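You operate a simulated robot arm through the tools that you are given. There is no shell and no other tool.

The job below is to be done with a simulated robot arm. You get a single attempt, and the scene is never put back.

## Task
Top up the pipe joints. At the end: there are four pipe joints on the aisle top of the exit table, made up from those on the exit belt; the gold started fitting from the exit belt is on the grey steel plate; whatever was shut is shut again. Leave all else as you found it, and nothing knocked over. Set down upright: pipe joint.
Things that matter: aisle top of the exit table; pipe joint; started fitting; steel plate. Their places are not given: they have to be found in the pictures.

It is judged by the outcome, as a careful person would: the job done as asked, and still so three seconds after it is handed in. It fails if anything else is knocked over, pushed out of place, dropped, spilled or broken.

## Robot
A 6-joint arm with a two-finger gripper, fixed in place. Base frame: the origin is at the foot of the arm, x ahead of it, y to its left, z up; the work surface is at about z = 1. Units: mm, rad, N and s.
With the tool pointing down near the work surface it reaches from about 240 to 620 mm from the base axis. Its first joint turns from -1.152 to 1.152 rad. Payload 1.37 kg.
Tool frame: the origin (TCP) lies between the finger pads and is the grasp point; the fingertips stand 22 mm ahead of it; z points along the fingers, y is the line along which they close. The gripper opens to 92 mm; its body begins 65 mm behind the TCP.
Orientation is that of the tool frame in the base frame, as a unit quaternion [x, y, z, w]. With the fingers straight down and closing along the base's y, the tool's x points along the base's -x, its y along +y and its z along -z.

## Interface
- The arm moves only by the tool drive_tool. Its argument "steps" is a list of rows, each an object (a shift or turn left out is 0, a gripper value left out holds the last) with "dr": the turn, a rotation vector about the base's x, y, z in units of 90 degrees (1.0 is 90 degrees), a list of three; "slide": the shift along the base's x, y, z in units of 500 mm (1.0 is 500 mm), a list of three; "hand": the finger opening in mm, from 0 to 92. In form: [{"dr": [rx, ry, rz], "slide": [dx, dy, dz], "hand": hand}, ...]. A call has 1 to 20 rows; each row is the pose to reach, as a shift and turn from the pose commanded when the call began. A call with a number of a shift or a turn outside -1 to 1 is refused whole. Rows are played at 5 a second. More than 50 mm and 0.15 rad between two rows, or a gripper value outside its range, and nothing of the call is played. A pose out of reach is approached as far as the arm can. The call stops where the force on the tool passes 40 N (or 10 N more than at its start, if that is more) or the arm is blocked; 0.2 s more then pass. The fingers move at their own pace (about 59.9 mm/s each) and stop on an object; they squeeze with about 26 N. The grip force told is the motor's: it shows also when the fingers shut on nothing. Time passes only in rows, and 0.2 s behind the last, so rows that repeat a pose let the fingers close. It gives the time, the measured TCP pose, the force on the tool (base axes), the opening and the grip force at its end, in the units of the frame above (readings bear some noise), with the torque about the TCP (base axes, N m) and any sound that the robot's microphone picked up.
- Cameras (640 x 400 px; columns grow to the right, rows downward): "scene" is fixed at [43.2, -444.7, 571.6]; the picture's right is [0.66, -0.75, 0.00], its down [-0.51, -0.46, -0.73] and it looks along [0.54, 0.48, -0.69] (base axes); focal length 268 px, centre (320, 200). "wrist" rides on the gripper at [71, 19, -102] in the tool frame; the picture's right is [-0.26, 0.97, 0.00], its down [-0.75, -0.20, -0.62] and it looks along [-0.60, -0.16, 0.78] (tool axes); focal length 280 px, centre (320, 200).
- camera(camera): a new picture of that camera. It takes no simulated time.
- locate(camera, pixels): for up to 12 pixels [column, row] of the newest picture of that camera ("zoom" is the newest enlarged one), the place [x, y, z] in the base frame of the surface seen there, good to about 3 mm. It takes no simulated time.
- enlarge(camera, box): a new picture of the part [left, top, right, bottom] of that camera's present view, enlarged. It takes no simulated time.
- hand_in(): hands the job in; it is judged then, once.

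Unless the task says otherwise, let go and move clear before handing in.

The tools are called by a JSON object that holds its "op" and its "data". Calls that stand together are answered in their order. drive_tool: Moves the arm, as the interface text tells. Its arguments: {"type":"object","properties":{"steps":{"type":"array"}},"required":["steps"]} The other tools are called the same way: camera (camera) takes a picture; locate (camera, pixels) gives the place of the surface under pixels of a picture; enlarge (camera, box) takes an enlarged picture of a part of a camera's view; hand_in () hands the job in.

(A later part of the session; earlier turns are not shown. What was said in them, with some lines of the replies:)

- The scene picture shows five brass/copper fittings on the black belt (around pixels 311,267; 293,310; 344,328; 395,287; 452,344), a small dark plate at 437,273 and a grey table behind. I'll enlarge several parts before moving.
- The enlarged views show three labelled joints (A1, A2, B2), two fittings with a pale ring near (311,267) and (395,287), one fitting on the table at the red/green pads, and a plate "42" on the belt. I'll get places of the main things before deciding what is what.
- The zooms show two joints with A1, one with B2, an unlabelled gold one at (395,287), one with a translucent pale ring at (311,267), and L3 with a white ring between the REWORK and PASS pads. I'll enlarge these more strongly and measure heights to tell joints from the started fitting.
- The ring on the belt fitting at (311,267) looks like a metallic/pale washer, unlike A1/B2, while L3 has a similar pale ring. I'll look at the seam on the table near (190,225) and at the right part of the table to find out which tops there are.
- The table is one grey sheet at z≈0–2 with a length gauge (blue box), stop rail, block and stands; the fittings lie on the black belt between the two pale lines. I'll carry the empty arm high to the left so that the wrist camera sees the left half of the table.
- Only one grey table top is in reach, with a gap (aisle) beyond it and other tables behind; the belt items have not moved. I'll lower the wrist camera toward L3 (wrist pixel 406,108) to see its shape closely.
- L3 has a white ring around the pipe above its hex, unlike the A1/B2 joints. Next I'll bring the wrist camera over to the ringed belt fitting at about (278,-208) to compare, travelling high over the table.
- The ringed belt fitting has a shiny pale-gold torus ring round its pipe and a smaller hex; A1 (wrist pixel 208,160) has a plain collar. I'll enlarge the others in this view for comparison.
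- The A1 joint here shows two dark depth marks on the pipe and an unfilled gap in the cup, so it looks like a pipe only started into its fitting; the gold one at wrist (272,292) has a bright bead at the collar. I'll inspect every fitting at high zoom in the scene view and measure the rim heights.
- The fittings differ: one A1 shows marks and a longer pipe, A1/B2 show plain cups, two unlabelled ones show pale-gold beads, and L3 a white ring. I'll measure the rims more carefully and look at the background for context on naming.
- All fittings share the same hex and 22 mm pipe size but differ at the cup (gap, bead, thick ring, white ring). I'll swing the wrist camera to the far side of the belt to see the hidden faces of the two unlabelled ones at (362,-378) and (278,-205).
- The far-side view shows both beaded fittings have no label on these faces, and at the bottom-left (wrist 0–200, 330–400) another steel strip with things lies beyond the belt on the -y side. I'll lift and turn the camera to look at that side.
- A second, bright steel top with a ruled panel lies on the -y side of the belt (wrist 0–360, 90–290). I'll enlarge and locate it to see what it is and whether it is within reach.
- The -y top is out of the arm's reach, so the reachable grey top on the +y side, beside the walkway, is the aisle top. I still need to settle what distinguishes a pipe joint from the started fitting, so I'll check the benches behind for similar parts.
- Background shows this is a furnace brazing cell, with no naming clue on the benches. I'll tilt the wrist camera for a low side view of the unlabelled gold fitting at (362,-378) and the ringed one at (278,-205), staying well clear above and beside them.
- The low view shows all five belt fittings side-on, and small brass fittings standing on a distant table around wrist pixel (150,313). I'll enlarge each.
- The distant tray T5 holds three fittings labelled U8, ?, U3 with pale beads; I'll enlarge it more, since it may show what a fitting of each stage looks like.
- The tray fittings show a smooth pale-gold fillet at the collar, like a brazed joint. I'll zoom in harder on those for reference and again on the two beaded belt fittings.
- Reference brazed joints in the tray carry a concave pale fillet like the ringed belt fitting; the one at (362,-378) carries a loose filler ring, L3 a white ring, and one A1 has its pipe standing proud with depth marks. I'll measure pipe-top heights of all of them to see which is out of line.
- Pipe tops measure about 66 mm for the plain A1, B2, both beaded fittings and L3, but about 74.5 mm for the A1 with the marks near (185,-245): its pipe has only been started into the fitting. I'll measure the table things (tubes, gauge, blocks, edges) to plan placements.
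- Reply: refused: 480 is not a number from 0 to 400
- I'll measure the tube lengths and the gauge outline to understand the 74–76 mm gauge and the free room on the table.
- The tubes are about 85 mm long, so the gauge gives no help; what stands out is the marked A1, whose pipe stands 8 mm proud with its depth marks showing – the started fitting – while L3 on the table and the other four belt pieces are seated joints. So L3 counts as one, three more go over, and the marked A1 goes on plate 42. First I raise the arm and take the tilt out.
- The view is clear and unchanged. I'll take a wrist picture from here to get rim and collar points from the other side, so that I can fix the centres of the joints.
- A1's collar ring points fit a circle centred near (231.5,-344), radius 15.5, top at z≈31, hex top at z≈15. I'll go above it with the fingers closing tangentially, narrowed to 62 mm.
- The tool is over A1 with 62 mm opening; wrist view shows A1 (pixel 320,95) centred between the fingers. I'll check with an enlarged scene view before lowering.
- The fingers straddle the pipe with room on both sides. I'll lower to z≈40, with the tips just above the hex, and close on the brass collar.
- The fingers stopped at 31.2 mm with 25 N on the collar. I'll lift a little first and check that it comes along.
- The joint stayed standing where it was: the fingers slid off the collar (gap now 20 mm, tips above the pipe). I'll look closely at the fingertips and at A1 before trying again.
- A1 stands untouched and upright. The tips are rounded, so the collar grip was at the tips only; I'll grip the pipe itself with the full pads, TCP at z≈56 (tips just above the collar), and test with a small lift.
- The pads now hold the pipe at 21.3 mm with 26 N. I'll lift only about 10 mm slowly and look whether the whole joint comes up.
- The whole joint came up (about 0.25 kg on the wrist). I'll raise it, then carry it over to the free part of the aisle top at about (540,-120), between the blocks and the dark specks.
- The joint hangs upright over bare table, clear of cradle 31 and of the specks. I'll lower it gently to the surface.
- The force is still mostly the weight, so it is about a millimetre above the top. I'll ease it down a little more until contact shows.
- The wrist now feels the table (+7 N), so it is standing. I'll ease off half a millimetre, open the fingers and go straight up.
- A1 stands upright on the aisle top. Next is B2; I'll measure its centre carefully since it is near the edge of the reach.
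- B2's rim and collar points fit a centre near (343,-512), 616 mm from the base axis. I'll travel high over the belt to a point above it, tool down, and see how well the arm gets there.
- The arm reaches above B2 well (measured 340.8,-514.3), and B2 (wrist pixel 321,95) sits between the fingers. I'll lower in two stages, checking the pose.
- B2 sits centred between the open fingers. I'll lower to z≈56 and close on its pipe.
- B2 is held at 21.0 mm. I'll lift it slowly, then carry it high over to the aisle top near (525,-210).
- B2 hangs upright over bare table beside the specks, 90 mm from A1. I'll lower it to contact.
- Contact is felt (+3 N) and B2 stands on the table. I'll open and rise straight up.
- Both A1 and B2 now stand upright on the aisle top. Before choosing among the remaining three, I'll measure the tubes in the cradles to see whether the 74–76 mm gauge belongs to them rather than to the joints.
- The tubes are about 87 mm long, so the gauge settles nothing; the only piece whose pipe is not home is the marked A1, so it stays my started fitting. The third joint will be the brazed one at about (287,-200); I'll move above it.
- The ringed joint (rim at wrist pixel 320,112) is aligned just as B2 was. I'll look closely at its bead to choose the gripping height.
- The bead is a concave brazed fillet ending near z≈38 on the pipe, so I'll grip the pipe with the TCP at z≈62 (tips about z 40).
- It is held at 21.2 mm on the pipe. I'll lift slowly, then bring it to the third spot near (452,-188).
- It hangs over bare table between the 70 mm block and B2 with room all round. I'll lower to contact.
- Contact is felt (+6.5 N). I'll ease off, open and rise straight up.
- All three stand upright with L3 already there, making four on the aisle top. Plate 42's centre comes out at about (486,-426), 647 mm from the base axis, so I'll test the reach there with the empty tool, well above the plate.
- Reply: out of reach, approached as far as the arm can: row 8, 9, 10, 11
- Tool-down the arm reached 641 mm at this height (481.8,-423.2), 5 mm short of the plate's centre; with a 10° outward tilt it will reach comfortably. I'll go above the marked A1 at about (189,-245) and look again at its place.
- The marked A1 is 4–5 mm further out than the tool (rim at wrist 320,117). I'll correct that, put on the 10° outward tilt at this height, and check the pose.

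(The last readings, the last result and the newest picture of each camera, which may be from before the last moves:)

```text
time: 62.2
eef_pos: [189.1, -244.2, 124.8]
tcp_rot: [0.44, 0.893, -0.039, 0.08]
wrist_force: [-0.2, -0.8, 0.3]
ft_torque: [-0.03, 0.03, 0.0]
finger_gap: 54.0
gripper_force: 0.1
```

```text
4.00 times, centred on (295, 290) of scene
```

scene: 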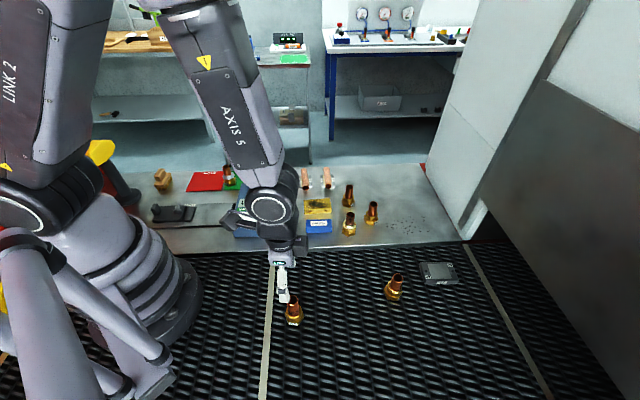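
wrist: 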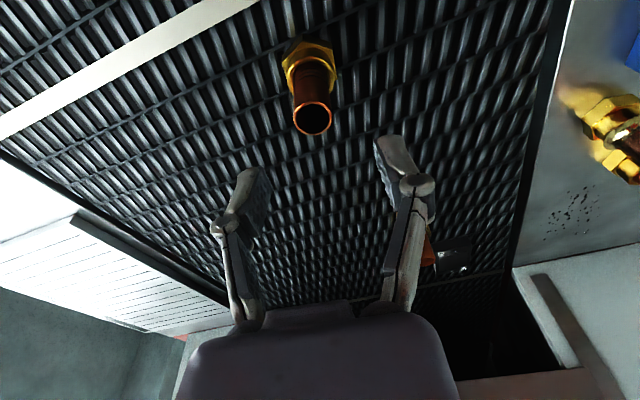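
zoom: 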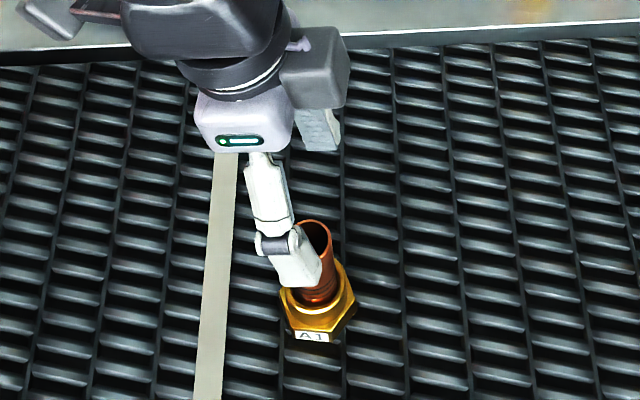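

The pose is right to within 2–3 mm and the fingers straddle the pipe. I'll go down to z≈60 and close on the pipe above the collar.

{"op": "drive_tool", "data": {"steps": [{"slide": [-0.001, 0.001, -0.04]}, {"slide": [-0.002, 0.002, -0.08]}, {"slide": [-0.002, 0.002, -0.115]}, {"slide": [-0.002, 0.002, -0.13]}, {"slide": [-0.002, 0.002, -0.13]}, {"slide": [-0.002, 0.002, -0.13], "hand": 40}, {"slide": [-0.002, 0.002, -0.13], "hand": 28}, {"slide": [-0.002, 0.002, -0.13], "hand": 10}, {"slide": [-0.002, 0.002, -0.13], "hand": 10}, {"slide": [-0.002, 0.002, -0.13], "hand": 10}]}}

{"op": "camera", "data": {"camera": "wrist"}}

{"op": "enlarge", "data": {"camera": "scene", "box": [250, 240, 340, 340]}}

```text
time: 64.4
eef_pos: [189.3, -242.5, 59.4]
tcp_rot: [0.44, 0.893, -0.04, 0.08]
wrist_force: [0.9, -0.7, -0.6]
ft_torque: [-0.03, 0.0, -0.01]
finger_gap: 19.8
gripper_force: 26.1
```

```text
taken
```

wrist: 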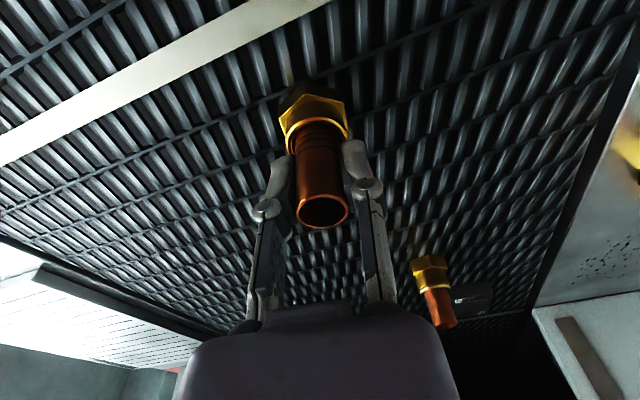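

```text
4.00 times, centred on (295, 290) of scene
```

zoom: 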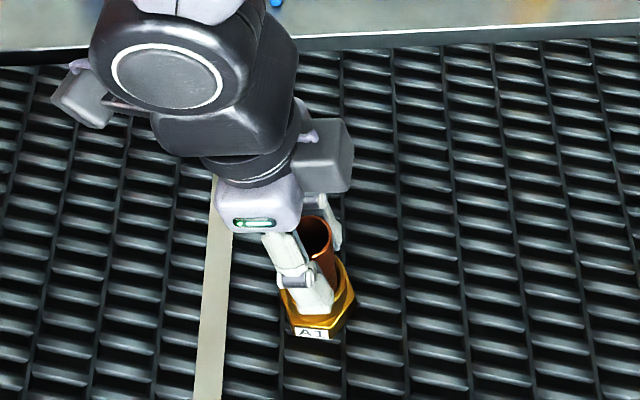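

The fingers closed at 19.8 mm, a little less than on the other pipes, so I'll check how the pads sit on the pipe before lifting.

{"op": "enlarge", "data": {"camera": "wrist", "box": [240, 70, 400, 250]}}

{"op": "enlarge", "data": {"camera": "scene", "box": [280, 280, 320, 330]}}

```text
2.22 times, centred on (320, 160) of wrist
```

zoom: 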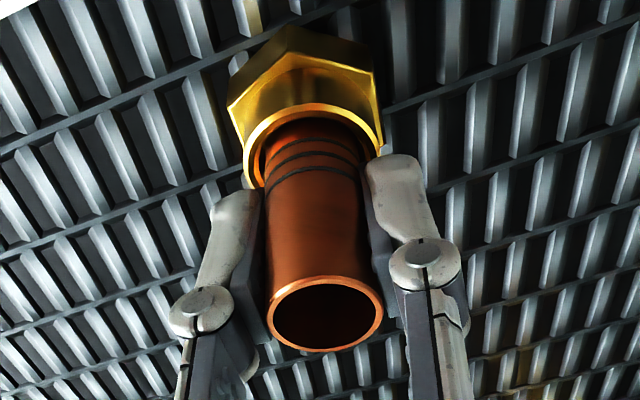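

```text
8.00 times, centred on (300, 305) of scene
```

zoom: 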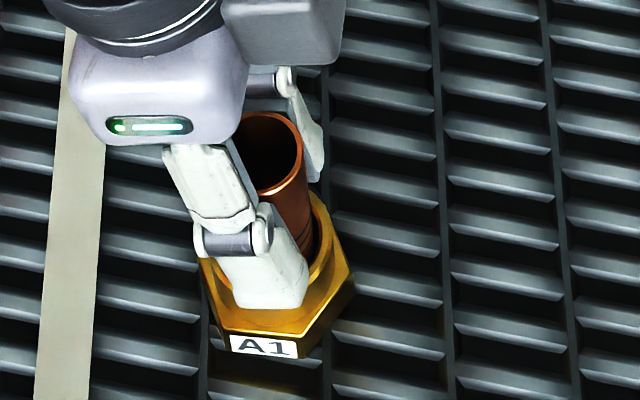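

The pads bear on the pipe on both sides. I'll lift just 8 mm slowly and check that it hangs upright.

{"op": "drive_tool", "data": {"steps": [{"slide": [0, 0, 0.004]}, {"slide": [0, 0, 0.008]}, {"slide": [0, 0, 0.012]}, {"slide": [0, 0, 0.016]}, {"slide": [0, 0, 0.016]}]}}

{"op": "enlarge", "data": {"camera": "wrist", "box": [240, 70, 400, 250]}}

{"op": "enlarge", "data": {"camera": "scene", "box": [270, 270, 330, 335]}}

```text
time: 65.6
eef_pos: [187.4, -244.1, 69.9]
tcp_rot: [0.44, 0.893, -0.039, 0.08]
wrist_force: [0.1, -0.1, -2.5]
ft_torque: [0.01, 0.01, 0.02]
finger_gap: 19.6
gripper_force: 26.2
```

```text
2.22 times, centred on (320, 160) of wrist
```

zoom: 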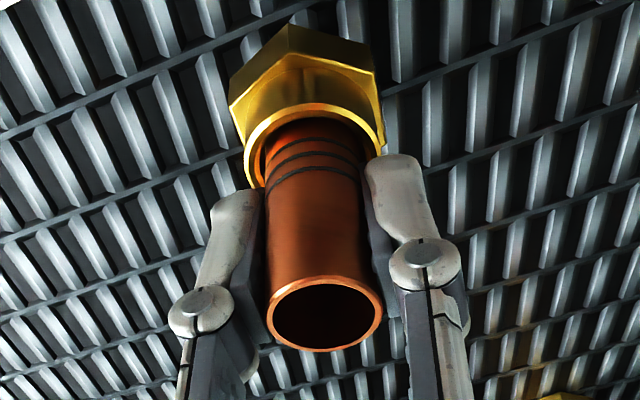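

```text
6.15 times, centred on (300, 302) of scene
```

zoom: 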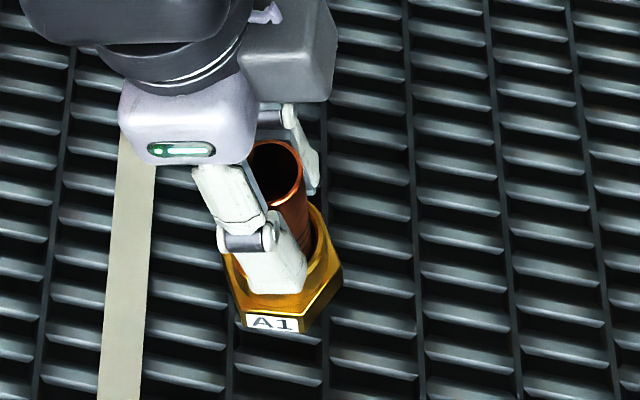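

It came up whole (2.5 N) and hangs straight. I'll carry it up and round, past the remaining belt joint, to above plate 42.

{"op": "drive_tool", "data": {"steps": [{"slide": [0, 0, 0.08]}, {"slide": [0, 0, 0.16]}, {"slide": [0, 0, 0.24]}, {"slide": [0.07, -0.017, 0.24], "dr": [0, 0, 0.012]}, {"slide": [0.15, -0.035, 0.24], "dr": [0, 0, 0.024]}, {"slide": [0.224, -0.053, 0.24], "dr": [0, 0, 0.036]}, {"slide": [0.29, -0.09, 0.24], "dr": [0, 0, 0.05]}, {"slide": [0.36, -0.13, 0.24], "dr": [0, 0, 0.065]}, {"slide": [0.42, -0.165, 0.24], "dr": [0, 0, 0.08]}, {"slide": [0.464, -0.2, 0.24], "dr": [0, 0, 0.095]}, {"slide": [0.51, -0.26, 0.22], "dr": [0, 0, 0.11]}, {"slide": [0.55, -0.31, 0.2], "dr": [0, 0, 0.124]}, {"slide": [0.5956, -0.3651, 0.16], "dr": [0, 0, 0.124]}, {"slide": [0.5956, -0.3651, 0.12], "dr": [0, 0, 0.124]}, {"slide": [0.5956, -0.3651, 0.12], "dr": [0, 0, 0.124]}, {"slide": [0.5956, -0.3651, 0.12], "dr": [0, 0, 0.124]}]}}

{"op": "camera", "data": {"camera": "scene"}}

{"op": "camera", "data": {"camera": "wrist"}}

{"op": "enlarge", "data": {"camera": "scene", "box": [390, 210, 500, 300]}}

```text
time: 69.0
eef_pos: [487.2, -425.7, 128.6]
tcp_rot: [0.351, 0.932, -0.031, 0.084]
wrist_force: [0.1, 0.7, -1.7]
ft_torque: [-0.02, -0.02, -0.01]
finger_gap: 20.1
gripper_force: 26.1
```

```text
taken
```

scene: 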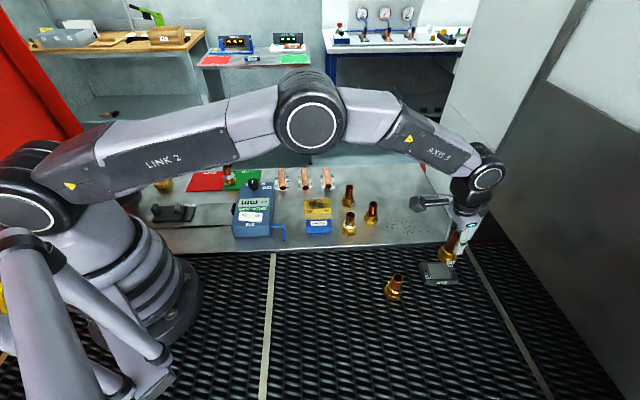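

```text
taken
```

wrist: 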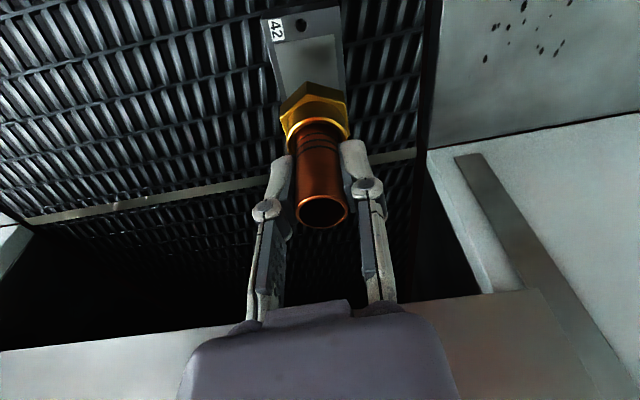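

```text
4.44 times, centred on (445, 255) of scene
```

zoom: 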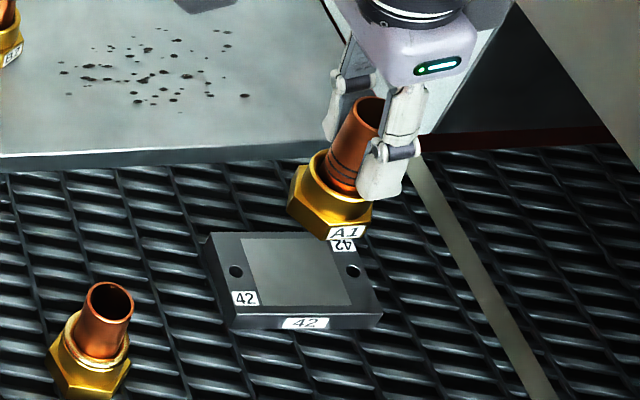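

The fitting hangs upright over the plate's middle (tool at 487,-426). I'll lower it to just above the plate and look.

{"op": "drive_tool", "data": {"steps": [{"slide": [0, 0, -0.04]}, {"slide": [0, 0, -0.075]}, {"slide": [0, 0, -0.092]}, {"slide": [0, 0, -0.098]}, {"slide": [0, 0, -0.098]}]}}

{"op": "enlarge", "data": {"camera": "scene", "box": [400, 220, 490, 300]}}

{"op": "enlarge", "data": {"camera": "wrist", "box": [220, 40, 420, 250]}}

```text
time: 70.2
eef_pos: [485.6, -426.9, 77.0]
tcp_rot: [0.352, 0.932, -0.031, 0.082]
wrist_force: [-0.9, -0.4, -1.4]
ft_torque: [-0.03, 0.03, -0.02]
finger_gap: 20.0
gripper_force: 25.7
```

```text
5.00 times, centred on (445, 260) of scene
```

zoom: 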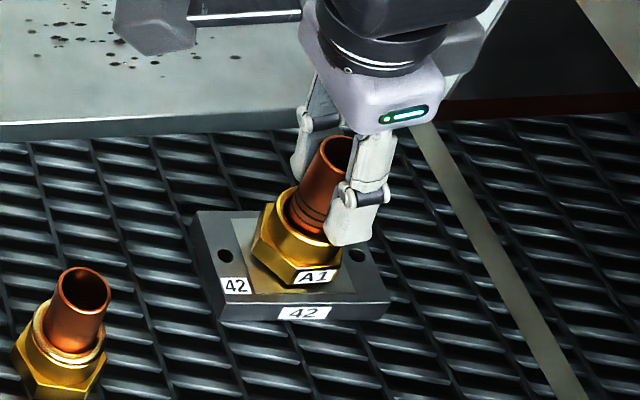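

```text
1.90 times, centred on (320, 145) of wrist
```

zoom: 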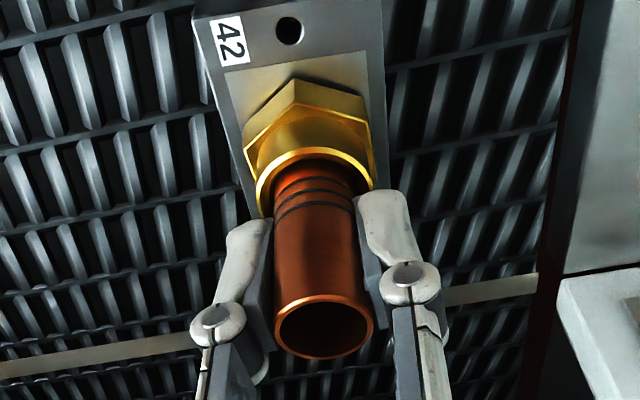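

The hex sits squarely over the light patch of plate 42. I'll ease down until contact shows.

{"op": "drive_tool", "data": {"steps": [{"slide": [0, 0, -0.002]}, {"slide": [0, 0, -0.003]}, {"slide": [0, 0, -0.003]}]}}

```text
time: 71.0
eef_pos: [484.4, -428.0, 77.0]
tcp_rot: [0.353, 0.931, -0.032, 0.083]
wrist_force: [0.0, 0.6, -1.8]
ft_torque: [0.0, -0.02, 0.03]
finger_gap: 20.0
gripper_force: 25.6
```

Still only the weight is felt (-1.8 N); I'll go on down in half-millimetre steps.

{"op": "drive_tool", "data": {"steps": [{"slide": [0, 0, -0.001]}, {"slide": [0, 0, -0.002]}, {"slide": [0, 0, -0.002]}]}}

```text
time: 71.8
eef_pos: [485.5, -428.8, 77.1]
tcp_rot: [0.352, 0.932, -0.031, 0.083]
wrist_force: [-0.4, 0.1, -2.2]
ft_torque: [-0.01, 0.01, -0.04]
finger_gap: 19.8
gripper_force: 26.4
```

No contact yet; I'll continue down another 1.5 mm in small steps.

{"op": "drive_tool", "data": {"steps": [{"slide": [0, 0, -0.001]}, {"slide": [0, 0, -0.002]}, {"slide": [0, 0, -0.002]}]}}

```text
time: 72.6
eef_pos: [484.1, -428.0, 75.9]
tcp_rot: [0.352, 0.932, -0.031, 0.083]
wrist_force: [0.5, 0.0, -2.2]
ft_torque: [0.0, 0.04, 0.02]
finger_gap: 20.0
gripper_force: 26.1
```

{"op": "drive_tool", "data": {"steps": [{"slide": [0, 0, -0.001]}, {"slide": [0, 0, -0.002]}, {"slide": [0, 0, -0.002]}]}}

{"op": "enlarge", "data": {"camera": "scene", "box": [410, 235, 480, 290]}}

```text
time: 73.4
eef_pos: [484.9, -428.7, 75.2]
tcp_rot: [0.352, 0.932, -0.031, 0.083]
wrist_force: [-0.4, -0.2, 0.8]
ft_torque: [0.05, 0.02, -0.01]
finger_gap: 19.8
gripper_force: 25.7
```

```text
7.27 times, centred on (445, 262) of scene
```

zoom: 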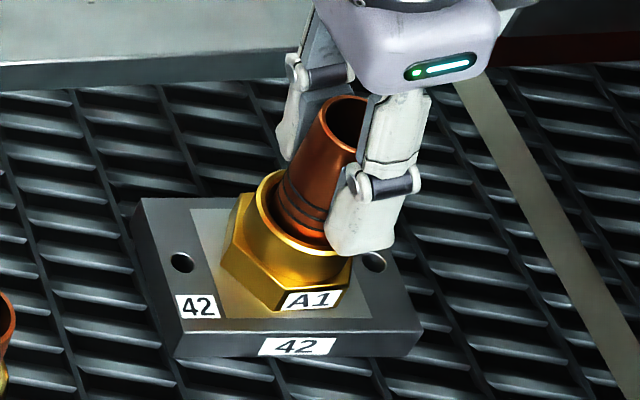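

Contact is just starting (+0.8 N) and the fitting stands within the plate. One more half-millimetre to seat it.

{"op": "drive_tool", "data": {"steps": [{"slide": [0, 0, -0.001]}, {"slide": [0, 0, -0.001]}]}}

```text
time: 74.0
eef_pos: [486.3, -426.7, 74.9]
tcp_rot: [0.352, 0.932, -0.031, 0.085]
wrist_force: [-2.9, -0.2, 7.5]
ft_torque: [0.08, 0.14, 0.02]
finger_gap: 20.3
gripper_force: 26.0
```

It is seated (+7.5 N). I'll ease off, open the fingers and rise along the tool's own axis.

{"op": "drive_tool", "data": {"steps": [{"slide": [0, 0, 0.0008]}, {"slide": [0, 0, 0.0008], "hand": 30}, {"slide": [0, 0, 0.0008], "hand": 50}, {"slide": [0, 0, 0.0008], "hand": 56}, {"slide": [0, 0, 0.0008], "hand": 56}, {"slide": [-0.003, 0.003, 0.03], "hand": 56}, {"slide": [-0.01, 0.009, 0.08], "hand": 56}, {"slide": [-0.02, 0.018, 0.15], "hand": 56}, {"slide": [-0.03, 0.026, 0.22], "hand": 56}, {"slide": [-0.03, 0.026, 0.22], "hand": 56}]}}

{"op": "camera", "data": {"camera": "scene"}}

{"op": "enlarge", "data": {"camera": "scene", "box": [410, 235, 480, 290]}}

{"op": "camera", "data": {"camera": "wrist"}}

```text
time: 76.2
eef_pos: [469.7, -413.0, 184.0]
tcp_rot: [0.352, 0.932, -0.031, 0.082]
wrist_force: [0.0, -0.1, -0.4]
ft_torque: [0.01, -0.01, -0.03]
finger_gap: 56.0
gripper_force: 0.1
```

```text
taken
```

scene: 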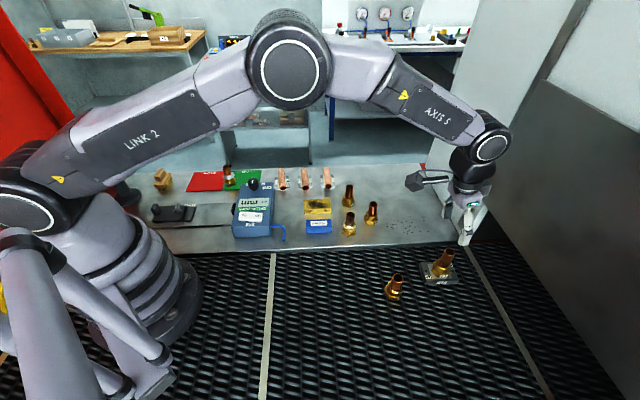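

```text
7.27 times, centred on (445, 262) of scene
```

zoom: 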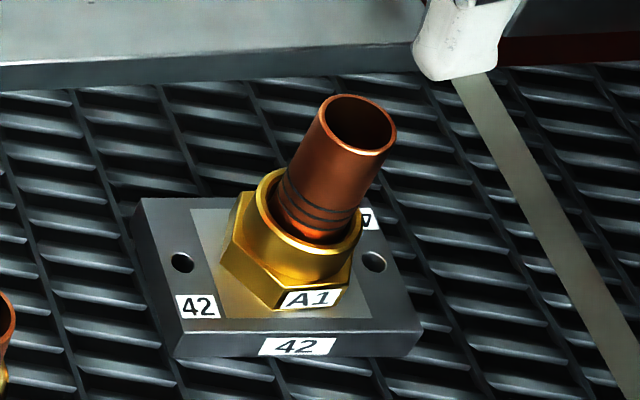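

```text
taken
```

wrist: 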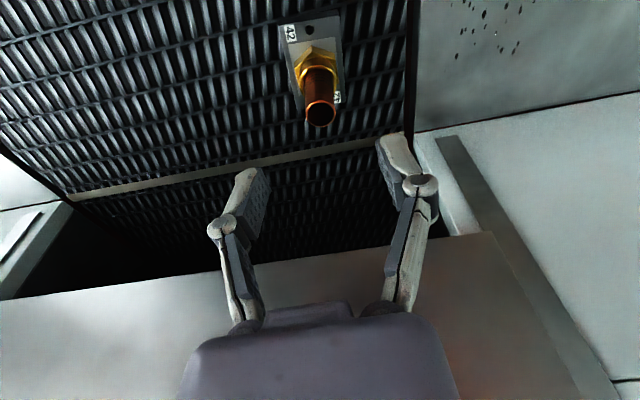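

The fitting stands upright in the middle of plate 42, released. I'll take the tilt out and move the arm up and clear, then check everything.

{"op": "drive_tool", "data": {"steps": [{"slide": [0, 0, 0.06]}, {"slide": [-0.01, 0.02, 0.14], "dr": [0.012, 0.014, 0]}, {"slide": [-0.03, 0.06, 0.2], "dr": [0.03, 0.034, 0]}, {"slide": [-0.06, 0.12, 0.25], "dr": [0.05, 0.057, 0]}, {"slide": [-0.09, 0.18, 0.28], "dr": [0.065, 0.074, 0]}, {"slide": [-0.12, 0.25, 0.3], "dr": [0.073, 0.084, 0]}, {"slide": [-0.15, 0.32, 0.3], "dr": [0.073, 0.084, 0]}, {"slide": [-0.18, 0.39, 0.3], "dr": [0.073, 0.084, 0]}, {"slide": [-0.22, 0.45, 0.3], "dr": [0.073, 0.084, 0]}, {"slide": [-0.22, 0.45, 0.3], "dr": [0.073, 0.084, 0]}]}}

{"op": "camera", "data": {"camera": "scene"}}

{"op": "enlarge", "data": {"camera": "scene", "box": [410, 250, 474, 290]}}

{"op": "enlarge", "data": {"camera": "scene", "box": [130, 150, 450, 300]}}

{"op": "camera", "data": {"camera": "wrist"}}

```text
time: 78.4
eef_pos: [359.2, -186.7, 333.6]
tcp_rot: [0.354, 0.935, -0.001, 0.002]
wrist_force: [-0.5, 0.1, -0.5]
ft_torque: [-0.02, -0.03, -0.02]
finger_gap: 55.9
gripper_force: 0.0
```

```text
taken
```

scene: 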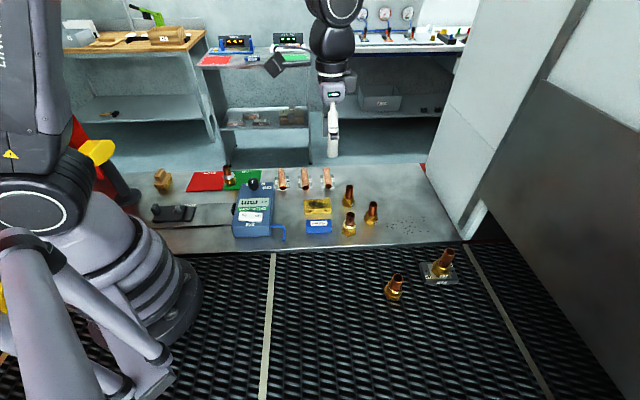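

```text
10.00 times, centred on (442, 270) of scene
```

zoom: 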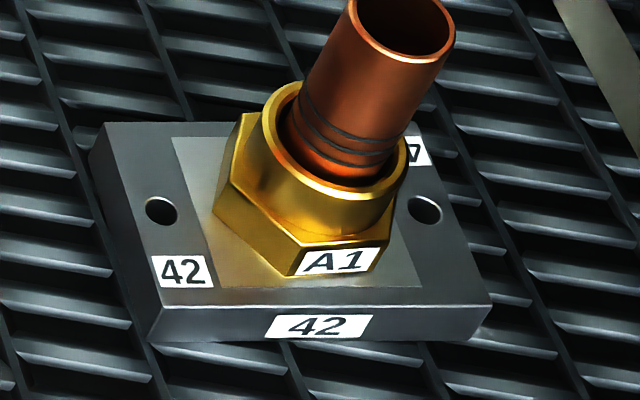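

```text
2.00 times, centred on (290, 225) of scene
```

zoom: 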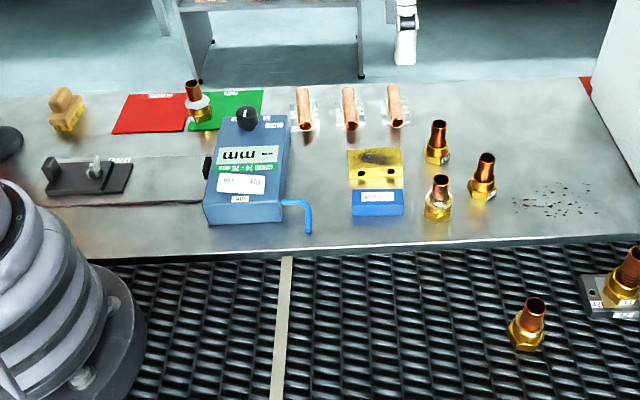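

```text
taken
```

wrist: 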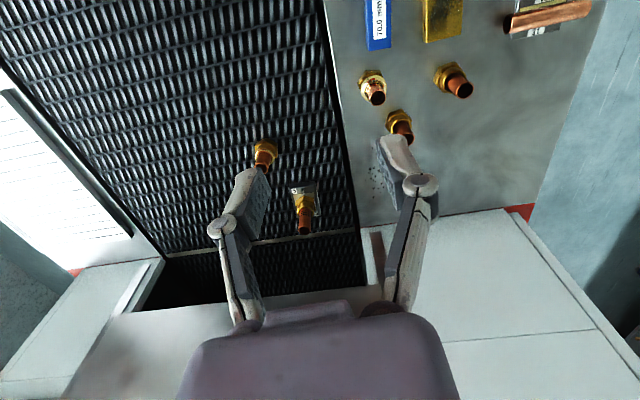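

Plate 42 has not shifted and carries the marked A1 upright. L3, A1, B2 and the brazed joint make four upright on the aisle top; one joint stays on the belt, nothing else moved, and the arm is clear. I hand in.

{"op": "hand_in", "data": {}}

```text
The job is handed in.
```

I finished and handed in the job, but two of my identifications were judgement calls that the pictures did not fully settle.

**Aisle top:** four upright pipe joints now stand on the grey top beside the walkway. L3 was already there, on the PASS pad. I added the plain A1, B2 and the brazed joint from the exit belt.

**Steel plate:** the other A1, the one with the dark depth marks, stands upright in the middle of grey plate 42. The plate did not move.

**Left as found:** the unlabelled joint with the filler ring is still on the belt. I opened nothing, and nothing was knocked over. The arm is clear with an empty hand.

**Judgement calls:**
- **Started fitting:** I took this to be the marked A1, because its pipe stands about 8 mm higher than all the others, as if only started into the fitting. The word "gold" did not help, since all the fittings are gold-coloured.
- **Counting L3:** I counted L3 as one of the four because "top up" suggests some were already there. Its white ring sets it apart from the joints on the belt, so if it does not count, the top is one short.

My first grip on the plain A1, by its collar, slipped off. The joint stayed standing in place, and I then gripped it by the pipe.
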